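You operate a simulated robot arm through the tools that you are given. There is no shell and no other tool. Be economical: measure what you need, move in short steps, check, and stop when the job is done.

You run a simulated two-armed robot. Do the job below in one go: nothing can be reset, and whatever is moved stays where it is left.

## Task
Take the small carton on the top of the lift table and put it away on the top of the tool chest. Put the small coil on the top of the lift table away on the top of the steel cabinet. Take the module from the top of the lift table and leave it on the shelf under the test bench. Put the grey bin from the brown-topped red bench on the white bench. Put the 22 mm brass reducer from the brown-topped red bench on the top of the supply damper. Fetch the purple roll and set it in the white tray behind the valves. Take the red actuator on the white bench and put it away on the shelf under the drawer. Fetch the kit card and set it on the grey bench. Put the tube from the grey bench on the white bench. Fetch the green tin and set it on top of the white filter on the grey bench. Open the brown bin lid. Any order will do. Set down upright: small coil, module, kit card.

It is judged by the outcome, as a careful person would: the job done as asked, and still so three seconds after it is handed in. It fails if anything else is knocked over, pushed out of place, dropped, spilled or broken. A push-on lid holds only when it is set on centred and level and pressed home; a screw cap is set on level and turned clockwise until tight.

## Robot
Two 7-joint arms with two-finger grippers on one trunk, on a base that drives. Base frame: it is fixed to the floor where the robot stands at the start and does not move with it; the origin is under the middle of the robot, x ahead of it, y to its left, z up; the surface under the hand at the start is at about z = 0.459. Readings come in m, degrees, newtons and seconds.
The left shoulder is at the start at [0.059, 0.216, 1.184], the right one opposite. With the tool pointing down near the work surface each hand reaches from about 0.1 to 0.66 m from the robot's upright axis, wherever it stands, measured 20 degrees to its own side. Places, roughly: bin [7.25, 2.75, 0.75]; brass reducer [7.25, 2.75, 0.75]; brown bin lid [-1.4, 6.1, 0.6]; filter [7.75, -1, 0.75]; green tin (9x9x7 cm) [7.5, -0.5, 0.8]; grey bench [7.5, -0.6, 0.8]; kit card [7, 0, 0.5]; module [0.75, -0.25, 0.5]; purple roll (7x7x4 cm) [7.4, 3.2, 0.9]; red actuator [7, 0.5, 0.75]; shelf under the drawer [-1.3, 1.5, 0.3]; shelf under the test bench [-1.3, 2.3, 0.3]; small carton (6x10x5 cm) [0.5, -0.2, 0.5]; small coil [0.75, -0.5, 0.5]; top of the steel cabinet (19x42 cm) [-1.2, 0.76, 0.8]; top of the supply damper (76x20 cm) [4.34, 1.9, 0.52]; top of the tool chest [-1.4, 8.1, 0.9]; tube [7.75, -0.25, 0.75]; white bench [7.2, 0.9, 0.8]; white tray behind the valves (83x16 cm) [5.64, 1.86, 0.5]. Payload 3.18 kg a hand.
The TCP of each hand is the grasp point between the finger pads, 0.03 m short of the fingertips. In the tool frame z runs along the fingers and y along their closing line. Largest opening 0.144 m; the body of the gripper starts 0.103 m behind the TCP.
Orientation is that of the tool frame in the base frame, as a unit quaternion [w, x, y, z]. With the fingers straight down and closing along the base's y, the tool's x points along the base's -x, its y along +y and its z along -z.

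## Interface
- The arms move only by the tool apply_moves. It takes "left_increments", "right_increments" or both (then of equal length, played together; a hand with none holds still); each is a list of rows, each a list of 7 numbers: the shift along the tool's x, y, z in m, then the turn, a rotation vector about the tool's x, y, z in degrees, then the gripper command, from -1 (shut) to 1 (fully open), values between in proportion. In form: [[tx, ty, tz, wx, wy, wz, gripper], ...]. A call has 1 to 12 rows; each row is the pose to reach, as a shift and turn from the pose commanded when the call began, along the tool's axes at that moment. Each row takes 0.2 s and may step no farther than 0.05 m and 8.6 degrees from the row before; otherwise, or with a gripper value out of range, the whole call is refused. A pose out of reach is approached as far as the arm can. The call stops where the force on the tool passes 40 N (or 10 N more than at its start, if that is more) or the arm is blocked; 0.2 s more then pass. Each finger halts on what it meets, pressing with about 23 N; the grip force reading is that of the motor and also rises with nothing between the fingers. The clock runs only during rows and for 0.2 s after the last one: add rows that repeat a pose to give the fingers time. It gives the time, the measured TCP pose, the force on the tool (base axes), the opening and the grip force at its end, in the units of the frame above (readings bear some noise), with the torque about the TCP (base axes, N m) and any sound that the robot's microphone picked up.
- Cameras (640 x 400 px; columns grow to the right, rows downward): "scene" is now at [0.1115, -0.034, 1.336]; the picture's right is [-0.50, -0.87, 0.00], its down [-0.76, 0.44, -0.48] and it looks along [0.41, -0.24, -0.88] (base axes); focal length 260 px, centre (320, 200). "left" rides on the left gripper at [0.076, -0.016, -0.143] in its tool frame; the picture's right is [0.21, 0.98, 0.00], its down [-0.84, 0.18, -0.51] and it looks along [-0.50, 0.11, 0.86] (tool axes); focal length 218 px, centre (320, 200). "right" rides on the right gripper at [0.076, 0.016, -0.143] in its tool frame; the picture's right is [-0.21, 0.98, 0.00], its down [-0.84, -0.18, -0.51] and it looks along [-0.50, -0.11, 0.86] (tool axes); focal length 218 px, centre (320, 200). There is no depth. A picture from a camera that has moved, and an enlarged one, comes with that camera's place and axes in the base frame and with its lens.
- snapshot(camera): a new picture of that camera. The clock stands still meanwhile.
- move_column(by): slides the trunk up (or, below 0, down) by that many m; the arms and the scene camera ride with it, the base frame stays. It gives what a move gives, with no picture.
- base_move(legs): drives the robot by 1 to 6 legs, each [ahead, left, turn to the left] in m, m and degrees, along the robot's own axes; the way and the turn of a leg run together, so that a leg with both is an arc; at most 1.5 m and 180 degrees a leg. The arms and the cameras ride along, it lands a little off, and it stops where it bumps. It gives what a move gives.
- aim_head(pan, tilt): turns the head with the scene camera to pan (to the left, within 80 degrees either way) and tilt (down, from -29 to 69), counted from straight ahead of the robot. It gives what a move gives.
- enlarge(camera, box): a new picture of the part [left, top, right, bottom] of that camera's present view, enlarged. The clock stands still meanwhile.
- close_job(): hands the job in; it is judged then, once.

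Work in short steps. Places have to be worked out from the pictures, the camera data and where the tool is seen: move nearer, look again, correct. Check each grasp and each placing, and mend what went wrong. You have 535 turns and 328 pictures in all, those below and enlarged ones among them. Open the grippers and draw the arms clear of the work before you hand the job in, unless the task says otherwise; then end with one line.

The tools are called after ">>>" as a command line: name --argument value ..., lists and objects as JSON in quotes. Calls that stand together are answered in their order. apply_moves: Moves the arms, as the interface text tells. Its arguments: {"type":"object","properties":{"left_increments":{"type":"array","items":{"type":"array","items":{"type":"number"}}},"right_increments":{"type":"array","items":{"type":"array","items":{"type":"number"}}}},"required":[]} The other tools are called the same way: move_column (by) slides the trunk up or down; base_move (legs) drives the base; aim_head (pan, tilt) turns the head that bears the scene camera; snapshot (camera) takes a picture; enlarge (camera, box) takes an enlarged picture of a part of a camera's view; close_job () hands the job in.

At the start:

```text
time: 0.0
left_tool_pos: [0.3983, 0.1331, 0.6701]
left_tcp_rot: [-0.021, -0.001, 0.993, 0.117]
left_force: [0.8, 0.3, 0.5]
left_wrist_torque: [0.03, 0.02, -0.01]
left_grip_width: 0.1441
left_finger_force: 0.0
right_tool_pos: [0.3714, -0.3276, 0.7446]
right_tcp_rot: [0.0, 0.0, 1.0, 0.0]
right_force: [0.6, 0.3, 0.0]
right_wrist_torque: [-0.01, -0.01, 0.02]
right_grip_width: 0.1437
right_finger_force: 0.1
trunk travel left (down, up): [-0.265, 0.105]
robot x, y, heading: [0.0016, 0.0007, -0.1]
head pan, tilt: [-29.8, 61.5]
```

scene: 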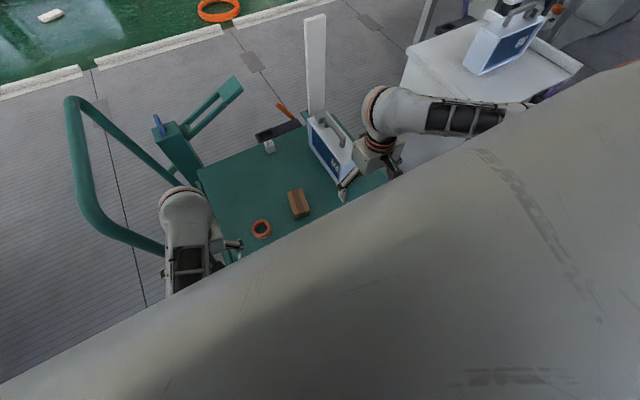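
right: 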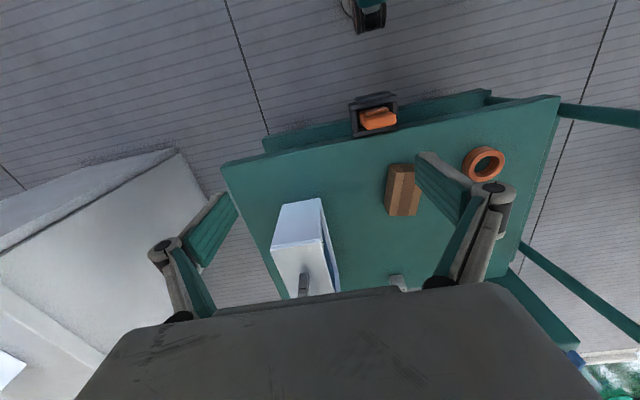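
left: 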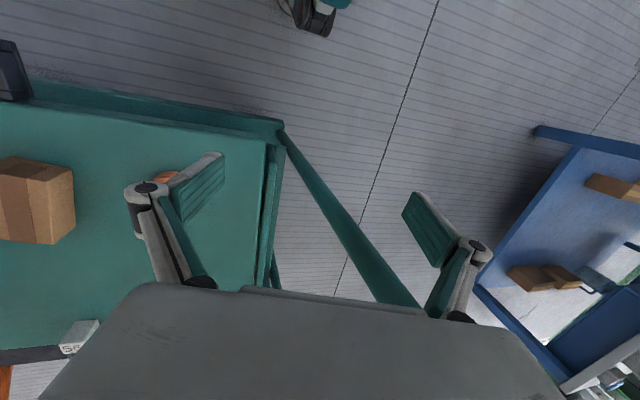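

I'll look closer at the lift table to tell the objects apart.

>>> enlarge --camera "scene" --box '[180, 60, 420, 210]'

>>> aim_head --pan -20 --tilt 40

>>> snapshot --camera "scene"

```text
2.67 times, centred on (300, 135) of scene
camera zoom: at [0.1115, -0.034, 1.336], right [-0.5, -0.87, 0.0], down [-0.76, 0.44, -0.48], along [0.41, -0.24, -0.88], focal length 693 px, centre (373, 373)
```

zoom: 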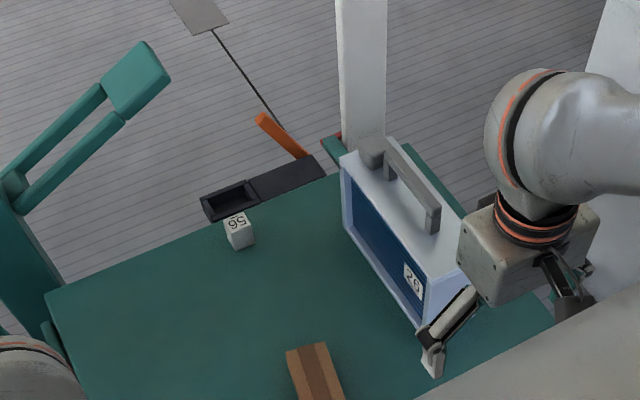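

```text
time: 0.8
left_tool_pos: [0.3981, 0.1362, 0.6687]
left_tcp_rot: [-0.022, -0.001, 0.993, 0.119]
left_force: [0.3, 0.1, 0.1]
left_wrist_torque: [-0.01, -0.04, -0.01]
left_grip_width: 0.1441
left_finger_force: 0.0
right_tool_pos: [0.3715, -0.3279, 0.7432]
right_tcp_rot: [0.0, 0.0, 1.0, -0.001]
right_force: [0.5, -0.1, -0.4]
right_wrist_torque: [0.04, -0.04, 0.03]
right_grip_width: 0.144
right_finger_force: 0.0
trunk travel left (down, up): [-0.265, 0.105]
robot x, y, heading: [-0.0015, -0.0028, -0.0]
head pan, tilt: [-20.0, 40.0]
```

```text
323 pictures are left
camera scene: at [0.135, -0.0308, 1.3643], right [-0.34, -0.94, 0.0], down [-0.6, 0.22, -0.77], along [0.72, -0.26, -0.64], focal length 260 px, centre (320, 200)
```

scene: 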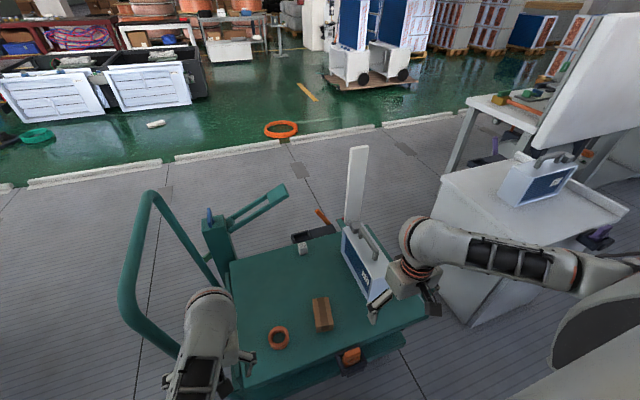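

The orange ring sits at about [0.52,-0.03], the carton at [0.54,-0.19], a cube "56" at [0.84,-0.21] and an instrument case at [0.65,-0.4]. I lift the right hand and move it on to see behind the case.

>>> apply_moves --right_increments '[[0, 0, -0.05, 0, 0, 0, 1], [0, 0, -0.1, 0, 0, 0, 1], [0, 0, -0.15, 0, 0, 0, 1], [-0.05, 0, -0.18, 0, 0, 0, 1], [-0.1, 0, -0.2, 0, 0, 0, 1]]'

>>> snapshot --camera "right"

>>> enlarge --camera "scene" --box '[200, 130, 520, 330]'

```text
refused: row 4 steps farther than a row can; nothing moved
```

```text
322 pictures are left
camera right: at [0.2941, -0.3109, 0.8859], right [0.21, 0.98, 0.0], down [0.84, -0.18, 0.51], along [0.5, -0.11, -0.86], focal length 218 px, centre (320, 200)
```

right: 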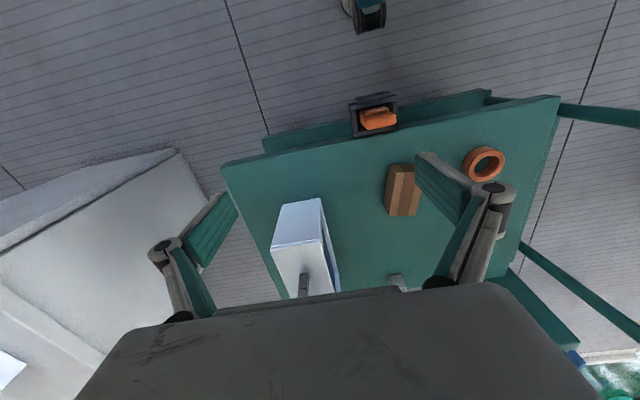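

```text
2.00 times, centred on (360, 230) of scene
camera zoom: at [0.135, -0.0308, 1.3643], right [-0.34, -0.94, 0.0], down [-0.6, 0.22, -0.77], along [0.72, -0.26, -0.64], focal length 520 px, centre (240, 140)
```

zoom: 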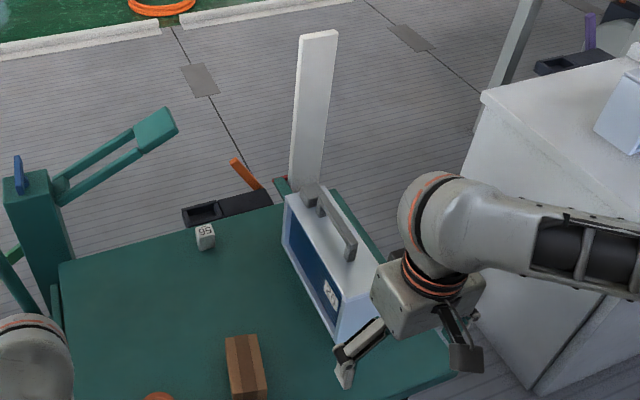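

The combined step was too long; I repeat it with shorter steps.

>>> apply_moves --right_increments '[[0, 0, -0.05, 0, 0, 0, 1], [0, 0, -0.1, 0, 0, 0, 1], [0, 0, -0.15, 0, 0, 0, 1], [-0.04, 0, -0.17, 0, 0, 0, 1], [-0.08, 0, -0.19, 0, 0, 0, 1], [-0.12, 0, -0.2, 0, 0, 0, 1]]'

>>> snapshot --camera "right"

>>> enlarge --camera "scene" --box '[200, 130, 520, 330]'

```text
time: 2.2
left_tool_pos: [0.398, 0.1364, 0.6685]
left_tcp_rot: [-0.023, -0.002, 0.993, 0.119]
left_force: [0.2, 1.3, -0.8]
left_wrist_torque: [0.02, 0.01, -0.02]
left_grip_width: 0.1439
left_finger_force: 0.1
right_tool_pos: [0.4935, -0.3279, 0.9432]
right_tcp_rot: [-0.001, 0.0, 1.0, 0.0]
right_force: [-0.2, -0.3, -0.5]
right_wrist_torque: [-0.01, -0.02, -0.01]
right_grip_width: 0.144
right_finger_force: 0.0
trunk travel left (down, up): [-0.265, 0.105]
robot x, y, heading: [0.0014, 0.0003, 0.2]
head pan, tilt: [-20.0, 40.0]
```

```text
320 pictures are left
camera right: at [0.4171, -0.3111, 1.0861], right [0.21, 0.98, 0.0], down [0.84, -0.18, 0.51], along [0.49, -0.11, -0.86], focal length 218 px, centre (320, 200)
```

right: 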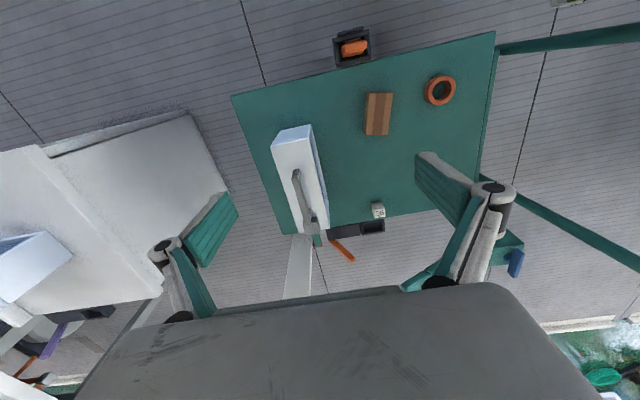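

```text
2.00 times, centred on (360, 230) of scene
camera zoom: at [0.1357, -0.0305, 1.3643], right [-0.34, -0.94, 0.0], down [-0.6, 0.22, -0.77], along [0.72, -0.26, -0.64], focal length 520 px, centre (240, 140)
```

zoom: 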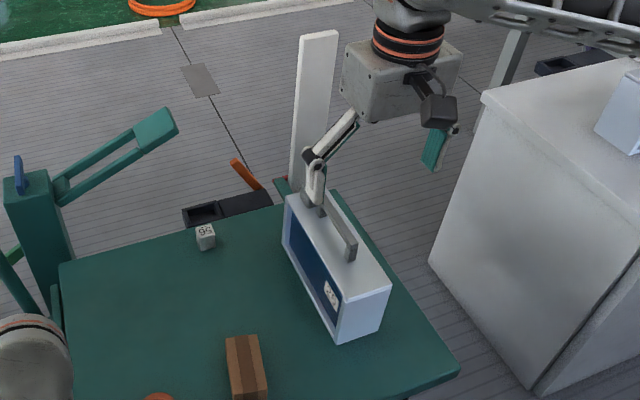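

The box with the blue finned face and handle must be the "small coil" (matching [0.75,-0.5]), cube "56" the module. Now I look around for navigating.

>>> aim_head --pan 60 --tilt 20

>>> snapshot --camera "scene"

>>> aim_head --pan 0 --tilt 12

>>> snapshot --camera "scene"

>>> aim_head --pan -75 --tilt 25

>>> snapshot --camera "scene"

```text
time: 3.8
left_tool_pos: [0.397, 0.1372, 0.67]
left_tcp_rot: [-0.021, -0.002, 0.993, 0.119]
left_force: [0.6, -0.3, 0.5]
left_wrist_torque: [-0.01, 0.01, 0.01]
left_grip_width: 0.1439
left_finger_force: 0.0
right_tool_pos: [0.4933, -0.3272, 0.9436]
right_tcp_rot: [0.0, 0.0, 1.0, 0.0]
right_force: [0.4, -0.6, -0.3]
right_wrist_torque: [0.04, 0.0, -0.03]
right_grip_width: 0.1441
right_finger_force: 0.0
trunk travel left (down, up): [-0.265, 0.105]
robot x, y, heading: [-0.0001, 0.0007, 0.2]
head pan, tilt: [60.0, 20.0]
```

```text
318 pictures are left
camera scene: at [0.1017, 0.0789, 1.3958], right [0.87, -0.5, 0.0], down [-0.17, -0.3, -0.94], along [0.47, 0.81, -0.34], focal length 260 px, centre (320, 200)
```

scene: 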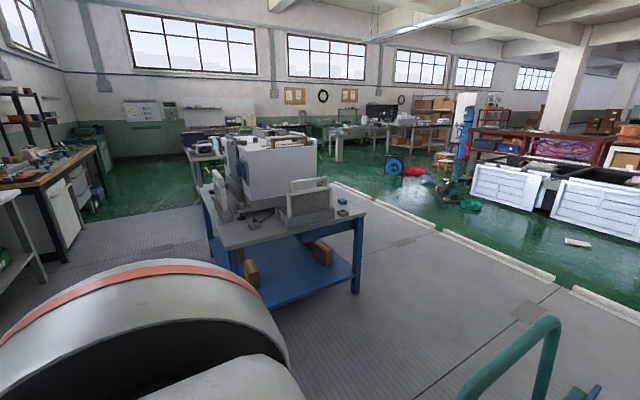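

```text
time: 5.1
left_tool_pos: [0.3977, 0.1368, 0.669]
left_tcp_rot: [-0.021, -0.002, 0.992, 0.121]
left_force: [0.2, 0.2, 0.6]
left_wrist_torque: [-0.02, 0.02, 0.01]
left_grip_width: 0.144
left_finger_force: 0.1
right_tool_pos: [0.4929, -0.328, 0.9438]
right_tcp_rot: [0.0, 0.0, 1.0, 0.0]
right_force: [0.6, 0.2, -0.5]
right_wrist_torque: [-0.05, -0.03, 0.0]
right_grip_width: 0.1439
right_finger_force: 0.1
trunk travel left (down, up): [-0.265, 0.105]
robot x, y, heading: [-0.0009, -0.0004, 0.3]
head pan, tilt: [0.0, 12.0]
```

```text
317 pictures are left
camera scene: at [0.1483, -0.0016, 1.4088], right [0.0, -1.0, 0.0], down [-0.21, 0.0, -0.98], along [0.98, 0.0, -0.21], focal length 260 px, centre (320, 200)
```

scene: 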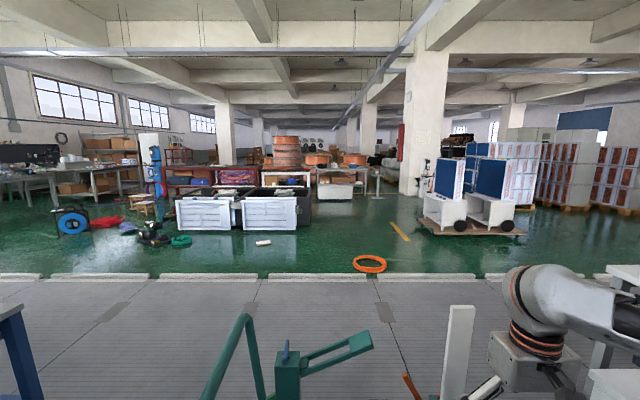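

```text
time: 6.5
left_tool_pos: [0.3977, 0.1362, 0.669]
left_tcp_rot: [-0.021, -0.002, 0.993, 0.12]
left_force: [-0.1, -0.1, -0.5]
left_wrist_torque: [-0.01, 0.02, 0.0]
left_grip_width: 0.1441
left_finger_force: 0.0
right_tool_pos: [0.4928, -0.3277, 0.9445]
right_tcp_rot: [0.0, 0.0, 1.0, 0.0]
right_force: [-0.6, 0.2, 0.5]
right_wrist_torque: [0.0, 0.02, -0.02]
right_grip_width: 0.144
right_finger_force: 0.1
trunk travel left (down, up): [-0.265, 0.105]
robot x, y, heading: [0.0047, 0.0016, -0.1]
head pan, tilt: [-75.0, 25.0]
```

```text
316 pictures are left
camera scene: at [0.079, -0.0907, 1.3877], right [-0.97, -0.26, 0.0], down [-0.11, 0.41, -0.91], along [0.24, -0.88, -0.42], focal length 260 px, centre (320, 200)
```

scene: 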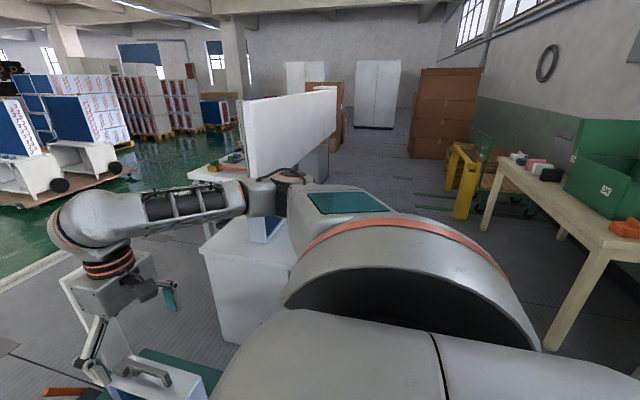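

The map is clear. To reach the coil's handle (about [0.68,-0.405,0.65]) I raise the left hand and lower the trunk to gain forward reach.

>>> apply_moves --left_increments '[[0, 0, -0.05, 0, 0, 0, 1], [0, 0, -0.1, 0, 0, 0, 1], [0, 0, -0.15, 0, 0, 0, 1], [0, 0, -0.2, 0, 0, 0, 1], [0.05, 0, -0.2, 0, 0, 0, 1], [0.1, 0, -0.2, 0, 0, 0, 1]]'

>>> move_column --by -0.15

>>> aim_head --pan -25 --tilt 50

>>> snapshot --camera "scene"

>>> snapshot --camera "right"

```text
time: 7.0
left_tool_pos: [0.379, 0.2123, 0.6821]
left_tcp_rot: [-0.041, 0.005, 0.976, 0.214]
left_force: [0.2, -0.2, 0.1]
left_wrist_torque: [0.0, 0.01, 0.0]
left_grip_width: 0.1437
left_finger_force: 0.1
left hand out of reach, approached as far as the arm can: row 2
right_tool_pos: [0.4936, -0.3283, 0.9431]
right_tcp_rot: [-0.001, 0.0, 1.0, 0.0]
right_force: [0.6, -1.2, -0.5]
right_wrist_torque: [-0.01, 0.04, 0.04]
right_grip_width: 0.1441
right_finger_force: 0.0
trunk travel left (down, up): [-0.265, 0.105]
robot x, y, heading: [-0.0008, -0.0012, 0.0]
head pan, tilt: [-75.0, 25.0]
stopped in row 2 (left hand): the arm was blocked; the commanded pose is now the measured one
```

```text
time: 8.0
left_tool_pos: [0.3685, 0.2837, 0.5861]
left_tcp_rot: [-0.053, 0.019, 0.956, 0.289]
left_force: [-1.1, 0.0, -0.6]
left_wrist_torque: [0.01, -0.04, 0.01]
left_grip_width: 0.1441
left_finger_force: 0.1
right_tool_pos: [0.4929, -0.3286, 0.8528]
right_tcp_rot: [-0.014, 0.0, 1.0, -0.001]
right_force: [-0.8, 0.4, 0.6]
right_wrist_torque: [-0.05, -0.04, -0.01]
right_grip_width: 0.1439
right_finger_force: 0.1
trunk travel left (down, up): [-0.186, 0.183]
robot x, y, heading: [0.0044, 0.0016, -0.3]
head pan, tilt: [-75.0, 25.0]
stopped: the arm was blocked; the commanded pose is now the measured one
```

```text
time: 9.2
left_tool_pos: [0.3689, 0.2812, 0.5878]
left_tcp_rot: [-0.05, 0.019, 0.956, 0.287]
left_force: [0.2, -0.3, -0.3]
left_wrist_torque: [0.01, 0.0, 0.04]
left_grip_width: 0.1438
left_finger_force: 0.1
right_tool_pos: [0.4924, -0.3278, 0.8543]
right_tcp_rot: [-0.012, 0.0, 1.0, -0.001]
right_force: [0.1, -0.1, 0.4]
right_wrist_torque: [0.02, 0.02, 0.0]
right_grip_width: 0.1439
right_finger_force: 0.1
trunk travel left (down, up): [-0.186, 0.183]
robot x, y, heading: [-0.0024, -0.0012, -0.1]
head pan, tilt: [-25.0, 50.0]
```

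```text
315 pictures are left
camera scene: at [0.1778, -0.0341, 1.2681], right [-0.42, -0.91, 0.0], down [-0.69, 0.32, -0.64], along [0.58, -0.27, -0.77], focal length 260 px, centre (320, 200)
```

scene: 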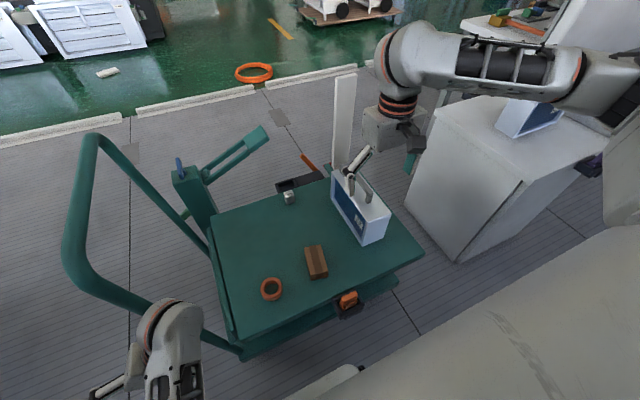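

```text
314 pictures are left
camera right: at [0.4188, -0.3112, 0.9993], right [0.21, 0.98, -0.01], down [0.85, -0.18, 0.49], along [0.47, -0.11, -0.87], focal length 218 px, centre (320, 200)
```

right: 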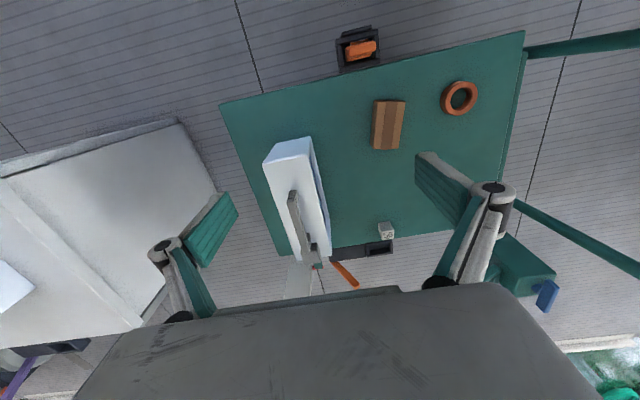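

The table hasn't moved, but the left arm seems blocked, maybe by the table's push handle. I check with the left camera and a scene view to the left.

>>> snapshot --camera "left"

>>> aim_head --pan 30 --tilt 60

>>> snapshot --camera "scene"

```text
313 pictures are left
camera left: at [0.3032, 0.1903, 0.7062], right [-0.14, 0.82, 0.56], down [0.89, -0.14, 0.43], along [0.43, 0.56, -0.71], focal length 218 px, centre (320, 200)
```

left: 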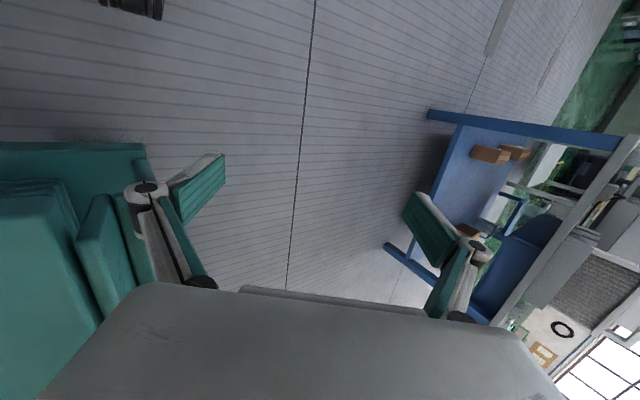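

```text
time: 10.5
left_tool_pos: [0.3675, 0.281, 0.5876]
left_tcp_rot: [-0.052, 0.019, 0.956, 0.288]
left_force: [-0.2, 0.2, -0.6]
left_wrist_torque: [-0.02, 0.0, 0.01]
left_grip_width: 0.1436
left_finger_force: 0.1
right_tool_pos: [0.4926, -0.3269, 0.8544]
right_tcp_rot: [-0.013, 0.0, 1.0, 0.0]
right_force: [0.4, 0.0, -0.6]
right_wrist_torque: [0.0, 0.0, -0.03]
right_grip_width: 0.1438
right_finger_force: 0.0
trunk travel left (down, up): [-0.186, 0.183]
robot x, y, heading: [-0.0003, -0.0028, 0.4]
head pan, tilt: [30.0, 60.0]
```

```text
312 pictures are left
camera scene: at [0.1658, 0.0317, 1.2555], right [0.5, -0.87, 0.0], down [-0.75, -0.43, -0.5], along [0.43, 0.25, -0.87], focal length 260 px, centre (320, 200)
```

scene: 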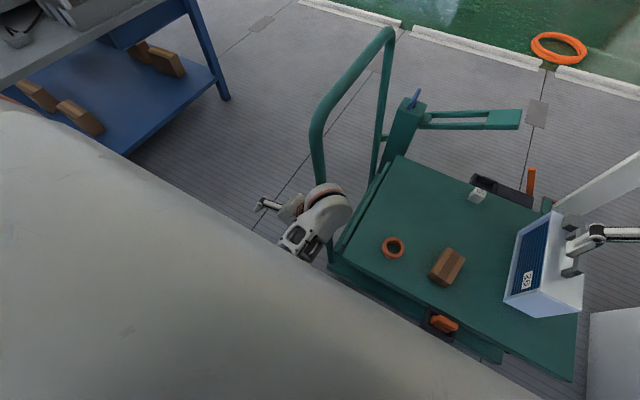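

The left wrist is right against the push bar, so I draw the left hand back toward the robot.

>>> apply_moves --left_increments '[[0.03, 0, 0, 0, 0, 0, 1], [0.06, 0, 0, 0, 0, 0, 1], [0.1, 0, 0, 0, 0, 0, 1], [0.14, 0, 0, 0, 0, 0, 1]]'

>>> snapshot --camera "scene"

```text
time: 11.2
left_tool_pos: [0.2929, 0.3626, 0.6063]
left_tcp_rot: [-0.037, 0.036, 0.927, 0.372]
left_force: [-0.4, -0.3, 0.5]
left_wrist_torque: [-0.04, 0.01, 0.0]
left_grip_width: 0.1439
left_finger_force: 0.0
right_tool_pos: [0.4915, -0.3266, 0.8551]
right_tcp_rot: [-0.012, 0.0, 1.0, 0.0]
right_force: [1.4, 0.5, -0.3]
right_wrist_torque: [0.02, 0.0, 0.0]
right_grip_width: 0.1441
right_finger_force: 0.0
trunk travel left (down, up): [-0.186, 0.183]
robot x, y, heading: [-0.0031, -0.0016, -0.2]
head pan, tilt: [30.0, 60.0]
stopped in row 3 (left hand): the arm was blocked; the commanded pose is now the measured one
```

```text
311 pictures are left
camera scene: at [0.1658, 0.0321, 1.2556], right [0.5, -0.87, 0.0], down [-0.75, -0.43, -0.5], along [0.43, 0.25, -0.87], focal length 260 px, centre (320, 200)
```

scene: 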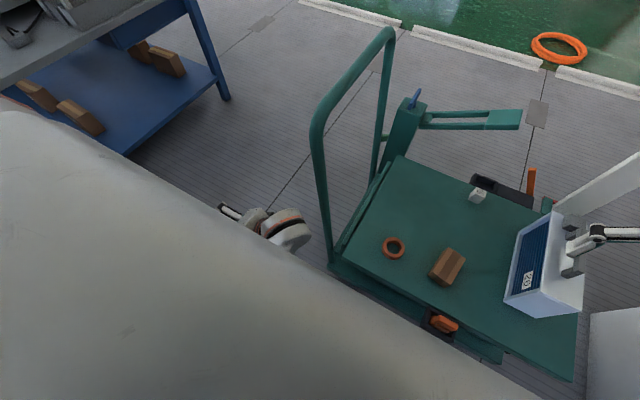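

The left hand is clear of the bar but tilted outward by about 44°. I right it and raise it.

>>> apply_moves --left_increments '[[0, 0, 0, 8, 0, 0, 1], [0, 0, 0, 16, 0, 0, 1], [0, 0, 0, 24, 0, 0, 1], [0, 0, 0, 32, 0, 0, 1], [0, 0, 0, 40, 0, 0, 1]]'

```text
time: 12.0
left_tool_pos: [0.2964, 0.4162, 0.619]
left_tcp_rot: [-0.043, 0.067, 0.959, 0.273]
left_force: [0.3, -0.1, 0.4]
left_wrist_torque: [0.01, 0.0, 0.03]
left_grip_width: 0.1436
left_finger_force: 0.2
right_tool_pos: [0.4924, -0.3268, 0.8556]
right_tcp_rot: [-0.012, 0.0, 1.0, 0.0]
right_force: [-0.1, 0.5, -0.4]
right_wrist_torque: [-0.02, -0.01, -0.01]
right_grip_width: 0.144
right_finger_force: 0.0
trunk travel left (down, up): [-0.186, 0.183]
robot x, y, heading: [0.0019, 0.0006, 0.2]
head pan, tilt: [30.0, 60.0]
stopped in row 3 (left hand): the arm was blocked; the commanded pose is now the measured one
```

It keeps drifting outward as if a joint is near its limit. I try raising it straight along base z a little, to find a free direction.

>>> apply_moves --left_increments '[[0, -0.02, -0.03, 0, 0, 0, 1], [0, -0.04, -0.06, 0, 0, 0, 1], [0, -0.06, -0.09, 0, 0, 0, 1]]'

>>> aim_head --pan 65 --tilt 55

>>> snapshot --camera "scene"

```text
time: 12.6
left_tool_pos: [0.3001, 0.4174, 0.6603]
left_tcp_rot: [-0.036, 0.088, 0.933, 0.347]
left_force: [0.6, 0.1, -0.8]
left_wrist_torque: [0.01, 0.0, -0.03]
left_grip_width: 0.1441
left_finger_force: 0.1
right_tool_pos: [0.493, -0.327, 0.8544]
right_tcp_rot: [-0.012, 0.0, 1.0, 0.0]
right_force: [0.3, 0.0, -0.5]
right_wrist_torque: [-0.01, 0.04, -0.02]
right_grip_width: 0.144
right_finger_force: 0.0
trunk travel left (down, up): [-0.186, 0.183]
robot x, y, heading: [-0.0016, 0.0008, -0.2]
head pan, tilt: [30.0, 60.0]
stopped in row 2 (left hand): the arm was blocked; the commanded pose is now the measured one
```

```text
time: 13.6
left_tool_pos: [0.3009, 0.4167, 0.6621]
left_tcp_rot: [-0.035, 0.087, 0.933, 0.346]
left_force: [-0.2, -0.5, -0.9]
left_wrist_torque: [-0.04, 0.01, 0.0]
left_grip_width: 0.144
left_finger_force: 0.1
right_tool_pos: [0.4936, -0.3278, 0.8546]
right_tcp_rot: [-0.012, 0.0, 1.0, 0.0]
right_force: [-0.1, -0.7, -0.3]
right_wrist_torque: [0.01, -0.03, -0.02]
right_grip_width: 0.144
right_finger_force: 0.0
trunk travel left (down, up): [-0.186, 0.183]
robot x, y, heading: [0.0001, 0.0034, -0.0]
head pan, tilt: [65.0, 55.0]
```

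```text
310 pictures are left
camera scene: at [0.1385, 0.064, 1.2616], right [0.91, -0.42, 0.0], down [-0.35, -0.74, -0.57], along [0.24, 0.52, -0.82], focal length 260 px, centre (320, 200)
```

scene: 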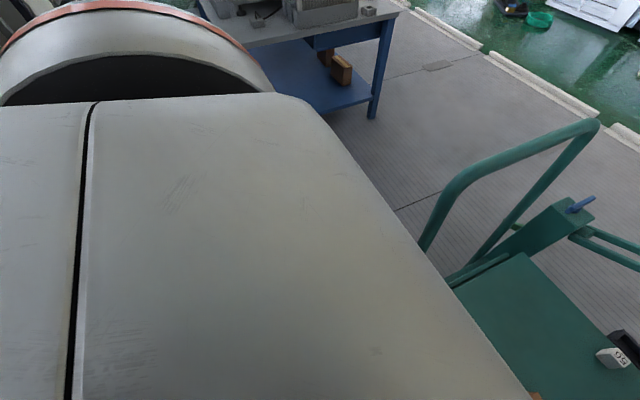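

The body hides the arm. I back the robot up 0.25 m to exclude contact with the table handle, then test the left arm in free space.

>>> base_move --legs '[[-0.25, 0, 0]]'

>>> apply_moves --left_increments '[[-0.03, 0, 0, 0, 0, 0, 1], [-0.06, 0, 0, 0, 0, 0, 1], [-0.09, 0, 0, 0, 0, 0, 1]]'

>>> apply_moves --left_increments '[[0, 0, 0, 8, 0, 0, 1], [0, 0, 0, 16, 0, 0, 1], [0, 0, 0, 24, 0, 0, 1], [0, 0, 0, 32, 0, 0, 1], [0, 0, 0, 40, 0, 0, 1]]'

```text
time: 15.4
left_tool_pos: [0.0542, 0.4172, 0.6613]
left_tcp_rot: [-0.036, 0.086, 0.934, 0.346]
left_force: [-0.1, -0.1, 0.3]
left_wrist_torque: [-0.01, 0.01, 0.0]
left_grip_width: 0.144
left_finger_force: 0.1
right_tool_pos: [0.2462, -0.3258, 0.8541]
right_tcp_rot: [-0.012, -0.001, 1.0, 0.0]
right_force: [-0.3, -0.6, -0.2]
right_wrist_torque: [0.0, -0.07, -0.02]
right_grip_width: 0.1441
right_finger_force: 0.1
trunk travel left (down, up): [-0.186, 0.183]
robot x, y, heading: [-0.2471, 0.0027, 0.1]
head pan, tilt: [65.0, 55.0]
```

```text
time: 16.2
left_tool_pos: [0.1322, 0.4626, 0.6715]
left_tcp_rot: [-0.039, 0.112, 0.899, 0.421]
left_force: [0.1, 0.2, -0.2]
left_wrist_torque: [-0.04, 0.02, -0.01]
left_grip_width: 0.144
left_finger_force: 0.0
right_tool_pos: [0.2478, -0.3268, 0.8562]
right_tcp_rot: [-0.012, -0.001, 1.0, 0.0]
right_force: [-0.2, -0.4, 0.1]
right_wrist_torque: [-0.02, 0.0, 0.03]
right_grip_width: 0.1441
right_finger_force: 0.1
trunk travel left (down, up): [-0.186, 0.183]
robot x, y, heading: [-0.2469, -0.0019, 0.0]
head pan, tilt: [65.0, 55.0]
stopped in row 3 (left hand): the arm was blocked; the commanded pose is now the measured one
```

```text
time: 16.8
left_tool_pos: [0.1851, 0.4581, 0.7107]
left_tcp_rot: [-0.01, 0.198, 0.902, 0.384]
left_force: [-0.1, 0.6, 0.4]
left_wrist_torque: [-0.01, -0.02, -0.04]
left_grip_width: 0.1438
left_finger_force: 0.2
right_tool_pos: [0.2472, -0.3271, 0.8555]
right_tcp_rot: [-0.012, -0.001, 1.0, 0.0]
right_force: [0.1, -1.2, 0.0]
right_wrist_torque: [0.02, -0.01, 0.02]
right_grip_width: 0.144
right_finger_force: 0.0
trunk travel left (down, up): [-0.186, 0.183]
robot x, y, heading: [-0.2432, 0.0028, 0.0]
head pan, tilt: [65.0, 55.0]
stopped in row 3 (left hand): the arm was blocked; the commanded pose is now the measured one
```

Still stuck in free space, so it's a joint limit or self-contact. I look at the left arm's posture.

>>> aim_head --pan 45 --tilt 35

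>>> snapshot --camera "scene"

>>> snapshot --camera "left"

```text
time: 17.6
left_tool_pos: [0.1845, 0.4592, 0.7092]
left_tcp_rot: [-0.01, 0.198, 0.902, 0.384]
left_force: [-0.6, 0.7, 0.9]
left_wrist_torque: [-0.01, -0.01, -0.01]
left_grip_width: 0.1441
left_finger_force: 0.0
right_tool_pos: [0.2466, -0.3261, 0.8544]
right_tcp_rot: [-0.012, -0.002, 1.0, 0.0]
right_force: [0.2, -0.2, 0.9]
right_wrist_torque: [-0.03, 0.02, 0.01]
right_grip_width: 0.1437
right_finger_force: 0.1
trunk travel left (down, up): [-0.186, 0.183]
robot x, y, heading: [-0.2472, -0.0003, 0.1]
head pan, tilt: [45.0, 35.0]
```

```text
309 pictures are left
camera scene: at [-0.0761, 0.0615, 1.2898], right [0.71, -0.7, 0.0], down [-0.4, -0.41, -0.82], along [0.58, 0.58, -0.57], focal length 260 px, centre (320, 200)
```

scene: 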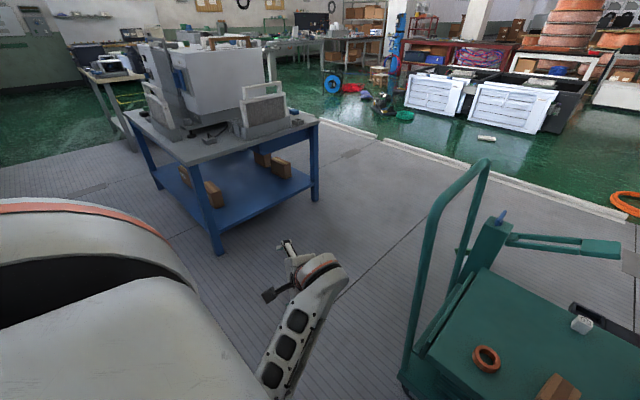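

```text
308 pictures are left
camera left: at [0.0894, 0.3767, 0.812], right [0.16, 0.69, 0.71], down [0.78, -0.53, 0.34], along [0.61, 0.49, -0.62], focal length 218 px, centre (320, 200)
```

left: 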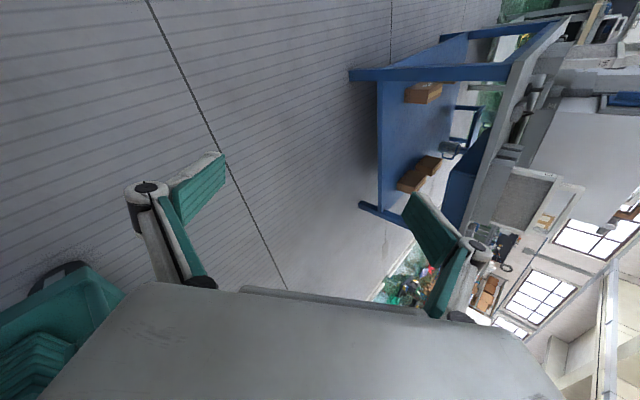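

The left elbow hangs low and inward. I try stretching the hand forward and up to let the posture unfold.

>>> apply_moves --left_increments '[[-0.0116, 0.0349, -0.0255, 0, 0, 0, 1], [-0.0232, 0.0698, -0.051, 0, 0, 0, 1], [-0.0348, 0.1047, -0.0765, 0, 0, 0, 1], [-0.0464, 0.1396, -0.102, 0, 0, 0, 1], [-0.058, 0.1745, -0.1275, 0, 0, 0, 1], [-0.0696, 0.2094, -0.153, 0, 0, 0, 1]]'

>>> snapshot --camera "scene"

```text
time: 18.2
left_tool_pos: [0.2658, 0.4229, 0.821]
left_tcp_rot: [0.035, 0.27, 0.852, 0.447]
left_force: [0.0, 0.5, 0.5]
left_wrist_torque: [0.01, 0.0, -0.01]
left_grip_width: 0.144
left_finger_force: 0.1
right_tool_pos: [0.2474, -0.325, 0.8561]
right_tcp_rot: [-0.012, -0.001, 1.0, -0.001]
right_force: [-0.1, -0.4, 0.7]
right_wrist_torque: [-0.03, -0.01, -0.01]
right_grip_width: 0.144
right_finger_force: 0.0
trunk travel left (down, up): [-0.186, 0.183]
robot x, y, heading: [-0.2453, 0.0029, 0.1]
head pan, tilt: [45.0, 35.0]
stopped in row 3 (left hand): the arm was blocked; the commanded pose is now the measured one
```

```text
307 pictures are left
camera scene: at [-0.0761, 0.0618, 1.2898], right [0.71, -0.7, 0.0], down [-0.4, -0.41, -0.82], along [0.58, 0.58, -0.57], focal length 260 px, centre (320, 200)
```

scene: 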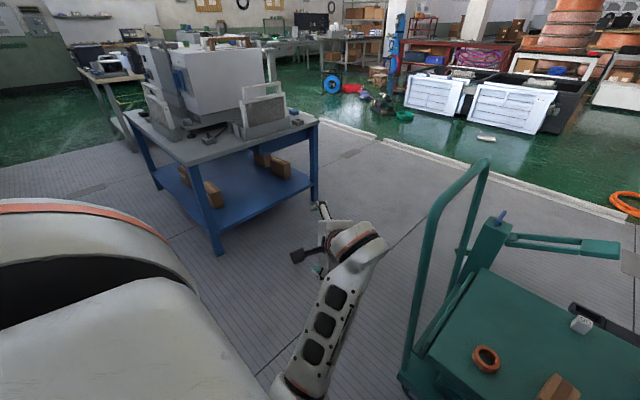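

It did move up and forward. I continue forward and up, looking for freedom.

>>> apply_moves --left_increments '[[-0.03, 0.033, 0, 0, 0, 0, 1], [-0.06, 0.066, 0, 0, 0, 0, 1], [-0.09, 0.099, 0, 0, 0, 0, 1], [-0.12, 0.132, 0, 0, 0, 0, 1]]'

>>> apply_moves --left_increments '[[0, 0, 0, 8, -2, 0, 1], [0, 0, 0, 16, -4, 0, 1], [0, 0, 0, 24, -6, 0, 1], [0, 0, 0, 32, -8, 0, 1]]'

>>> snapshot --camera "scene"

```text
time: 19.1
left_tool_pos: [0.4024, 0.4293, 0.9226]
left_tcp_rot: [0.038, 0.287, 0.807, 0.515]
left_force: [-0.4, 0.3, 0.2]
left_wrist_torque: [-0.04, 0.0, -0.01]
left_grip_width: 0.144
left_finger_force: 0.0
right_tool_pos: [0.2487, -0.3265, 0.8546]
right_tcp_rot: [-0.012, -0.001, 1.0, 0.0]
right_force: [0.0, 0.4, -0.1]
right_wrist_torque: [-0.01, -0.01, 0.02]
right_grip_width: 0.1441
right_finger_force: 0.0
trunk travel left (down, up): [-0.186, 0.183]
robot x, y, heading: [-0.249, -0.0005, 0.3]
head pan, tilt: [45.0, 35.0]
stopped in row 4 (left hand): the arm was blocked; the commanded pose is now the measured one
```

```text
time: 19.8
left_tool_pos: [0.3908, 0.4926, 0.9428]
left_tcp_rot: [-0.019, 0.283, 0.845, 0.453]
left_force: [-0.6, 0.1, -0.1]
left_wrist_torque: [-0.01, -0.03, 0.01]
left_grip_width: 0.1441
left_finger_force: 0.1
right_tool_pos: [0.2476, -0.3259, 0.8553]
right_tcp_rot: [-0.012, -0.002, 1.0, 0.001]
right_force: [-0.1, -0.2, -0.4]
right_wrist_torque: [-0.01, -0.01, 0.01]
right_grip_width: 0.1439
right_finger_force: 0.1
trunk travel left (down, up): [-0.186, 0.183]
robot x, y, heading: [-0.2485, -0.001, 0.2]
head pan, tilt: [45.0, 35.0]
stopped in row 3 (left hand): the arm was blocked; the commanded pose is now the measured one
```

```text
306 pictures are left
camera scene: at [-0.0756, 0.0619, 1.2897], right [0.71, -0.7, 0.0], down [-0.4, -0.41, -0.82], along [0.58, 0.58, -0.57], focal length 260 px, centre (320, 200)
```

scene: 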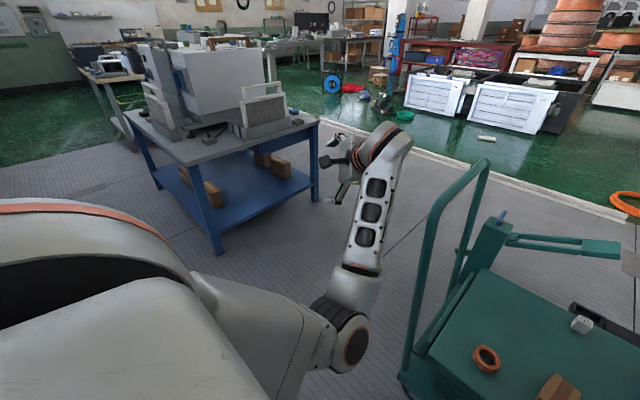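

Elbow is folded inward across the body. I test wrist yaw in either direction to see which frees the arm.

>>> apply_moves --left_increments '[[0, 0, 0, 0, 0, 8, 1], [0, 0, 0, 0, 0, 16, 1], [0, 0, 0, 0, 0, 24, 1], [0, 0, 0, 0, 0, 32, 1]]'

>>> apply_moves --left_increments '[[0, 0, 0, 8, 0, 0, 1], [0, 0, 0, 16, 0, 0, 1], [0, 0, 0, 24, 0, 0, 1], [0, 0, 0, 32, 0, 0, 1]]'

```text
time: 20.8
left_tool_pos: [0.3899, 0.4905, 0.9417]
left_tcp_rot: [-0.143, 0.507, 0.733, 0.429]
left_force: [1.6, 0.7, 0.3]
left_wrist_torque: [-0.01, 0.0, 0.03]
left_grip_width: 0.1441
left_finger_force: 0.0
right_tool_pos: [0.247, -0.3252, 0.8556]
right_tcp_rot: [-0.012, -0.001, 1.0, -0.001]
right_force: [-0.1, -0.4, -0.4]
right_wrist_torque: [-0.03, 0.02, -0.01]
right_grip_width: 0.1443
right_finger_force: 0.1
trunk travel left (down, up): [-0.186, 0.183]
robot x, y, heading: [-0.2422, -0.0027, 0.1]
head pan, tilt: [45.0, 35.0]
```

```text
time: 21.4
left_tool_pos: [0.4161, 0.4464, 0.9882]
left_tcp_rot: [-0.243, 0.504, 0.71, 0.427]
left_force: [-0.9, -0.2, -0.3]
left_wrist_torque: [0.01, -0.01, -0.02]
left_grip_width: 0.144
left_finger_force: 0.0
right_tool_pos: [0.2476, -0.3263, 0.8556]
right_tcp_rot: [-0.012, 0.0, 1.0, 0.0]
right_force: [0.0, 0.5, -0.4]
right_wrist_torque: [-0.06, -0.05, 0.02]
right_grip_width: 0.1439
right_finger_force: 0.0
trunk travel left (down, up): [-0.186, 0.183]
robot x, y, heading: [-0.2464, 0.0001, 0.1]
head pan, tilt: [45.0, 35.0]
stopped in row 3 (left hand): the arm was blocked; the commanded pose is now the measured one
```

Yaw turned freely. I now rotate the fingers downward about the base's x axis from this new wrist orientation.

>>> apply_moves --left_increments '[[0, 0, 0, 3, -7.5, 0, 1], [0, 0, 0, 6, -15, 0, 1], [0, 0, 0, 9, -22.5, 0, 1], [0, 0, 0, 12, -30, 0, 1], [0, 0, 0, 15, -37.5, 0, 1]]'

>>> snapshot --camera "scene"

```text
time: 22.0
left_tool_pos: [0.4391, 0.3893, 1.0707]
left_tcp_rot: [-0.203, 0.537, 0.669, 0.472]
left_force: [-0.8, -0.3, 0.5]
left_wrist_torque: [-0.04, 0.0, -0.01]
left_grip_width: 0.1442
left_finger_force: 0.0
right_tool_pos: [0.2483, -0.3249, 0.8554]
right_tcp_rot: [-0.011, -0.002, 1.0, -0.001]
right_force: [0.3, 1.1, -0.1]
right_wrist_torque: [-0.06, 0.01, -0.02]
right_grip_width: 0.1438
right_finger_force: 0.1
trunk travel left (down, up): [-0.186, 0.183]
robot x, y, heading: [-0.2521, -0.0005, 0.1]
head pan, tilt: [45.0, 35.0]
stopped in row 2 (left hand): the arm was blocked; the commanded pose is now the measured one
```

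```text
305 pictures are left
camera scene: at [-0.0764, 0.0624, 1.29], right [0.71, -0.7, 0.0], down [-0.4, -0.41, -0.82], along [0.58, 0.58, -0.57], focal length 260 px, centre (320, 200)
```

scene: 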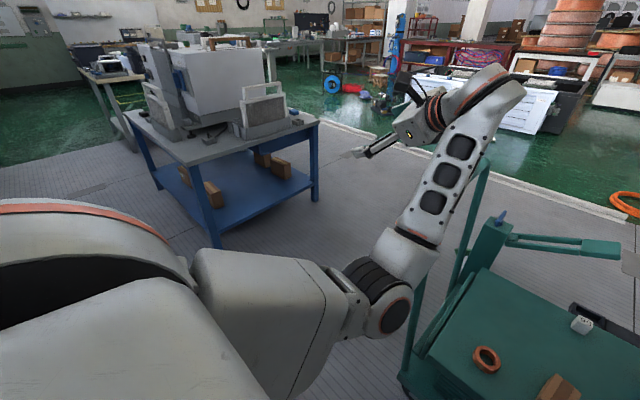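

The elbow is below the shoulder–wrist line, so the wrist limit stops fingers-down there. I swing the fingers forward to let the elbow swivel outward.

>>> apply_moves --left_increments '[[0, 0, 0, -6.2, -3.3, 3.8, 1], [0, 0, 0, -12.4, -6.6, 7.6, 1], [0, 0, 0, -18.6, -9.9, 11.4, 1], [0, 0, 0, -24.8, -13.2, 15.2, 1], [0, 0, 0, -31, -16.5, 19, 1], [0, 0, 0, -37.2, -19.8, 22.8, 1], [0, 0, 0, -43.4, -23.1, 26.6, 1], [0, 0, 0, -49.6, -26.4, 30.4, 1]]'

>>> snapshot --camera "scene"

```text
time: 23.8
left_tool_pos: [0.4421, 0.368, 1.0762]
left_tcp_rot: [0.053, 0.82, 0.246, 0.514]
left_force: [0.6, -0.8, -0.4]
left_wrist_torque: [-0.02, 0.02, 0.03]
left_grip_width: 0.1437
left_finger_force: 0.0
right_tool_pos: [0.2471, -0.3254, 0.8552]
right_tcp_rot: [-0.012, -0.001, 1.0, 0.001]
right_force: [-0.6, 0.1, -0.5]
right_wrist_torque: [0.01, 0.0, 0.03]
right_grip_width: 0.1442
right_finger_force: 0.0
trunk travel left (down, up): [-0.186, 0.183]
robot x, y, heading: [-0.2469, -0.0005, 0.3]
head pan, tilt: [45.0, 35.0]
```

```text
304 pictures are left
camera scene: at [-0.0761, 0.0612, 1.29], right [0.71, -0.7, 0.0], down [-0.4, -0.41, -0.82], along [0.58, 0.58, -0.57], focal length 260 px, centre (320, 200)
```

scene: 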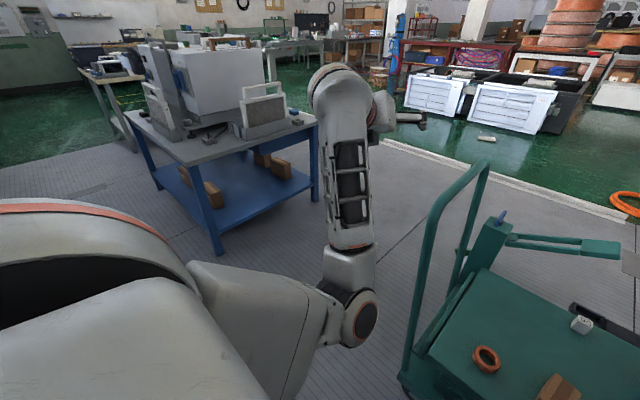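

Free now; fingers point forward. I tilt them downward in steps.

>>> apply_moves --left_increments '[[0, 0, 0, 3.7, -7, 1.3, 1], [0, 0, 0, 7.4, -14, 2.6, 1], [0, 0, 0, 11.1, -21, 3.9, 1], [0, 0, 0, 14.8, -28, 5.2, 1], [0, 0, 0, 18.5, -35, 6.5, 1], [0, 0, 0, 22.2, -42, 7.8, 1], [0, 0, 0, 25.9, -49, 9.1, 1]]'

>>> snapshot --camera "scene"

```text
time: 24.2
left_tool_pos: [0.4469, 0.3317, 1.1082]
left_tcp_rot: [0.008, 0.852, 0.197, 0.485]
left_force: [-0.7, 0.4, 0.7]
left_wrist_torque: [0.02, -0.02, -0.02]
left_grip_width: 0.1439
left_finger_force: 0.1
right_tool_pos: [0.2473, -0.3247, 0.8562]
right_tcp_rot: [-0.011, -0.002, 1.0, 0.0]
right_force: [0.1, 1.0, -0.5]
right_wrist_torque: [0.0, -0.02, 0.01]
right_grip_width: 0.144
right_finger_force: 0.1
trunk travel left (down, up): [-0.186, 0.183]
robot x, y, heading: [-0.2454, 0.0033, 0.4]
head pan, tilt: [45.0, 35.0]
stopped in row 2 (left hand): the arm was blocked; the commanded pose is now the measured one
```

```text
303 pictures are left
camera scene: at [-0.0764, 0.0623, 1.29], right [0.71, -0.7, 0.0], down [-0.4, -0.41, -0.82], along [0.58, 0.58, -0.57], focal length 260 px, centre (320, 200)
```

scene: 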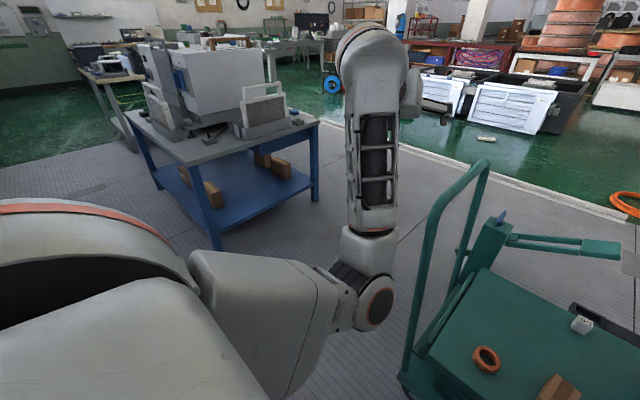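

Next I turn the fingers to the right while moving the hand outward, which should push the elbow out.

>>> apply_moves --left_increments '[[0.0086, -0.023, 0.0044, -6.6, -1.6, 4.2, 1], [0.0172, -0.046, 0.0088, -13.2, -3.2, 8.4, 1], [0.0258, -0.069, 0.0132, -19.8, -4.8, 12.6, 1], [0.0344, -0.092, 0.0176, -26.4, -6.4, 16.8, 1], [0.043, -0.115, 0.022, -33, -8, 21, 1], [0.0516, -0.138, 0.0264, -39.6, -9.6, 25.2, 1], [0.06, -0.161, 0.031, -46.2, -11.2, 29.4, 1], [0.0688, -0.184, 0.0352, -52.8, -12.8, 33.6, 1]]'

>>> snapshot --camera "scene"

```text
time: 24.9
left_tool_pos: [0.4507, 0.3177, 1.136]
left_tcp_rot: [0.009, 0.87, -0.014, 0.492]
left_force: [0.7, 0.1, -0.3]
left_wrist_torque: [0.01, 0.02, -0.03]
left_grip_width: 0.1438
left_finger_force: 0.1
right_tool_pos: [0.2499, -0.324, 0.8559]
right_tcp_rot: [-0.012, -0.002, 1.0, 0.0]
right_force: [0.8, -0.2, -0.1]
right_wrist_torque: [-0.01, 0.01, -0.01]
right_grip_width: 0.144
right_finger_force: 0.0
trunk travel left (down, up): [-0.186, 0.183]
robot x, y, heading: [-0.2417, 0.0039, 0.3]
head pan, tilt: [45.0, 35.0]
stopped in row 3 (left hand): the arm was blocked; the commanded pose is now the measured one
```

```text
302 pictures are left
camera scene: at [-0.0758, 0.0626, 1.2898], right [0.71, -0.7, 0.0], down [-0.4, -0.41, -0.82], along [0.58, 0.58, -0.57], focal length 260 px, centre (320, 200)
```

scene: 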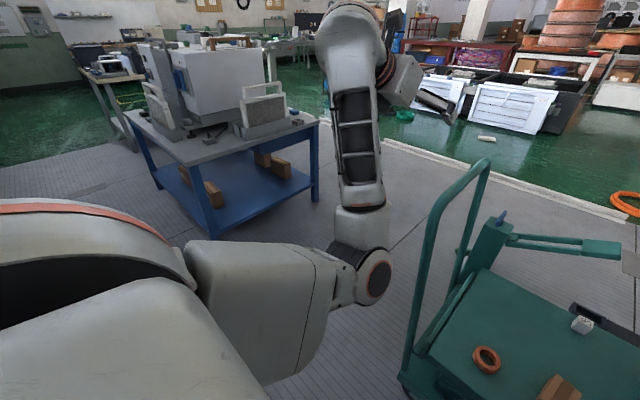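

I relax the wrist by levelling the fingers, then will swing them right.

>>> apply_moves --left_increments '[[0, 0, 0, 0, 8, 0, 1], [0, 0, 0, 0, 16, 0, 1], [0, 0, 0, 0, 24, 0, 1], [0, 0, 0, 0, 31, 0, 1]]'

>>> apply_moves --left_increments '[[0, -0.03, 0, -8, 0, 0, 1], [0, -0.06, 0, -16, 0, 0, 1], [0, -0.09, 0, -24, 0, 0, 1], [0, -0.12, 0, -32, 0, 0, 1], [0, -0.15, 0, -40, 0, 0, 1], [0, -0.18, 0, -48, 0, 0, 1], [0, -0.21, 0, -56, 0, 0, 1], [0, -0.24, 0, -64, 0, 0, 1]]'

>>> snapshot --camera "scene"

```text
time: 25.9
left_tool_pos: [0.4503, 0.3164, 1.1359]
left_tcp_rot: [0.014, 0.707, -0.011, 0.707]
left_force: [0.2, -0.4, 0.7]
left_wrist_torque: [-0.03, 0.02, -0.01]
left_grip_width: 0.1439
left_finger_force: 0.2
right_tool_pos: [0.249, -0.3238, 0.8563]
right_tcp_rot: [-0.012, 0.0, 1.0, 0.0]
right_force: [0.1, 0.0, 0.0]
right_wrist_torque: [0.0, 0.0, -0.02]
right_grip_width: 0.1439
right_finger_force: 0.0
trunk travel left (down, up): [-0.186, 0.183]
robot x, y, heading: [-0.2455, 0.0029, 0.5]
head pan, tilt: [45.0, 35.0]
```

```text
time: 27.7
left_tool_pos: [0.4764, 0.4625, 1.1623]
left_tcp_rot: [0.134, 0.713, -0.124, 0.677]
left_force: [0.0, -0.2, -1.5]
left_wrist_torque: [-0.09, -0.2, -0.06]
left_grip_width: 0.1437
left_finger_force: 0.0
left hand out of reach, approached as far as the arm can: row 4, 5, 6, 7, 8
right_tool_pos: [0.2484, -0.3243, 0.8555]
right_tcp_rot: [-0.012, -0.002, 1.0, 0.001]
right_force: [-0.2, 0.0, -0.5]
right_wrist_torque: [0.0, 0.01, 0.0]
right_grip_width: 0.1439
right_finger_force: 0.0
trunk travel left (down, up): [-0.186, 0.183]
robot x, y, heading: [-0.2483, 0.0001, 0.3]
head pan, tilt: [45.0, 35.0]
```

```text
301 pictures are left
camera scene: at [-0.0753, 0.0632, 1.2898], right [0.71, -0.7, 0.0], down [-0.4, -0.41, -0.82], along [0.58, 0.58, -0.57], focal length 260 px, centre (320, 200)
```

scene: 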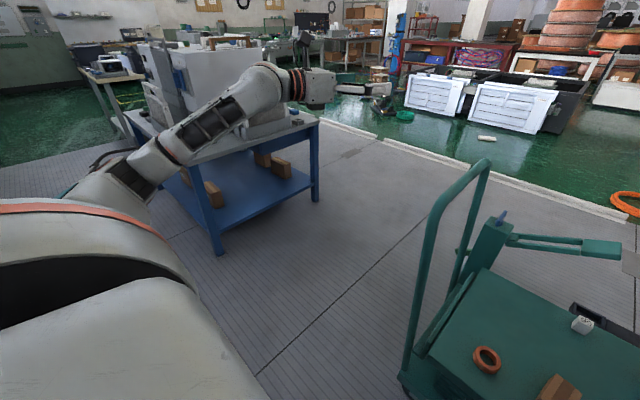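

The elbow flipped outward. Now I turn the fingers down while bringing the hand in front of the left shoulder.

>>> apply_moves --left_increments '[[-0.025, 0.02, 0.007, 0, -8.4, 0, 1], [-0.05, 0.04, 0.014, 0, -16.8, 0, 1], [-0.075, 0.06, 0.021, 0, -25.2, 0, 1], [-0.1, 0.08, 0.028, 0, -33.6, 0, 1], [-0.125, 0.1, 0.035, 0, -42, 0, 1], [-0.15, 0.12, 0.042, 0, -50.4, 0, 1], [-0.175, 0.14, 0.049, 0, -58.8, 0, 1], [-0.2, 0.16, 0.056, 0, -67.2, 0, 1], [-0.225, 0.18, 0.063, 0, -75.6, 0, 1], [-0.25, 0.2, 0.07, 0, -84, 0, 1]]'

>>> snapshot --camera "scene"

```text
time: 29.9
left_tool_pos: [0.4548, 0.2536, 0.9201]
left_tcp_rot: [0.015, 0.983, -0.181, 0.025]
left_force: [0.6, -0.1, 0.2]
left_wrist_torque: [0.0, -0.02, 0.0]
left_grip_width: 0.144
left_finger_force: 0.0
right_tool_pos: [0.2485, -0.3247, 0.8545]
right_tcp_rot: [-0.011, -0.002, 1.0, 0.001]
right_force: [0.0, 0.1, -0.7]
right_wrist_torque: [0.02, -0.01, 0.0]
right_grip_width: 0.1437
right_finger_force: 0.0
trunk travel left (down, up): [-0.186, 0.183]
robot x, y, heading: [-0.2472, 0.0028, 0.0]
head pan, tilt: [45.0, 35.0]
```

```text
300 pictures are left
camera scene: at [-0.075, 0.0614, 1.2896], right [0.71, -0.7, 0.0], down [-0.4, -0.41, -0.82], along [0.58, 0.58, -0.57], focal length 260 px, centre (320, 200)
```

scene: 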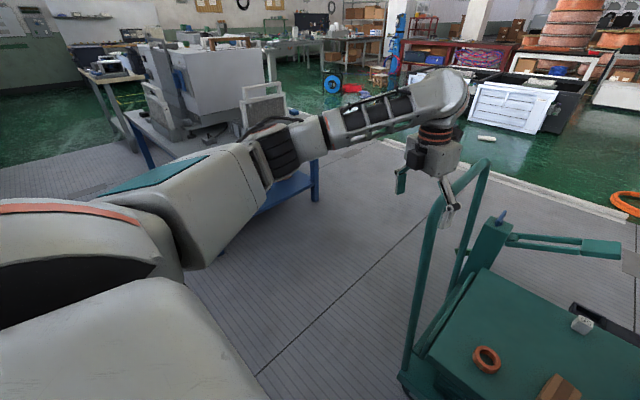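

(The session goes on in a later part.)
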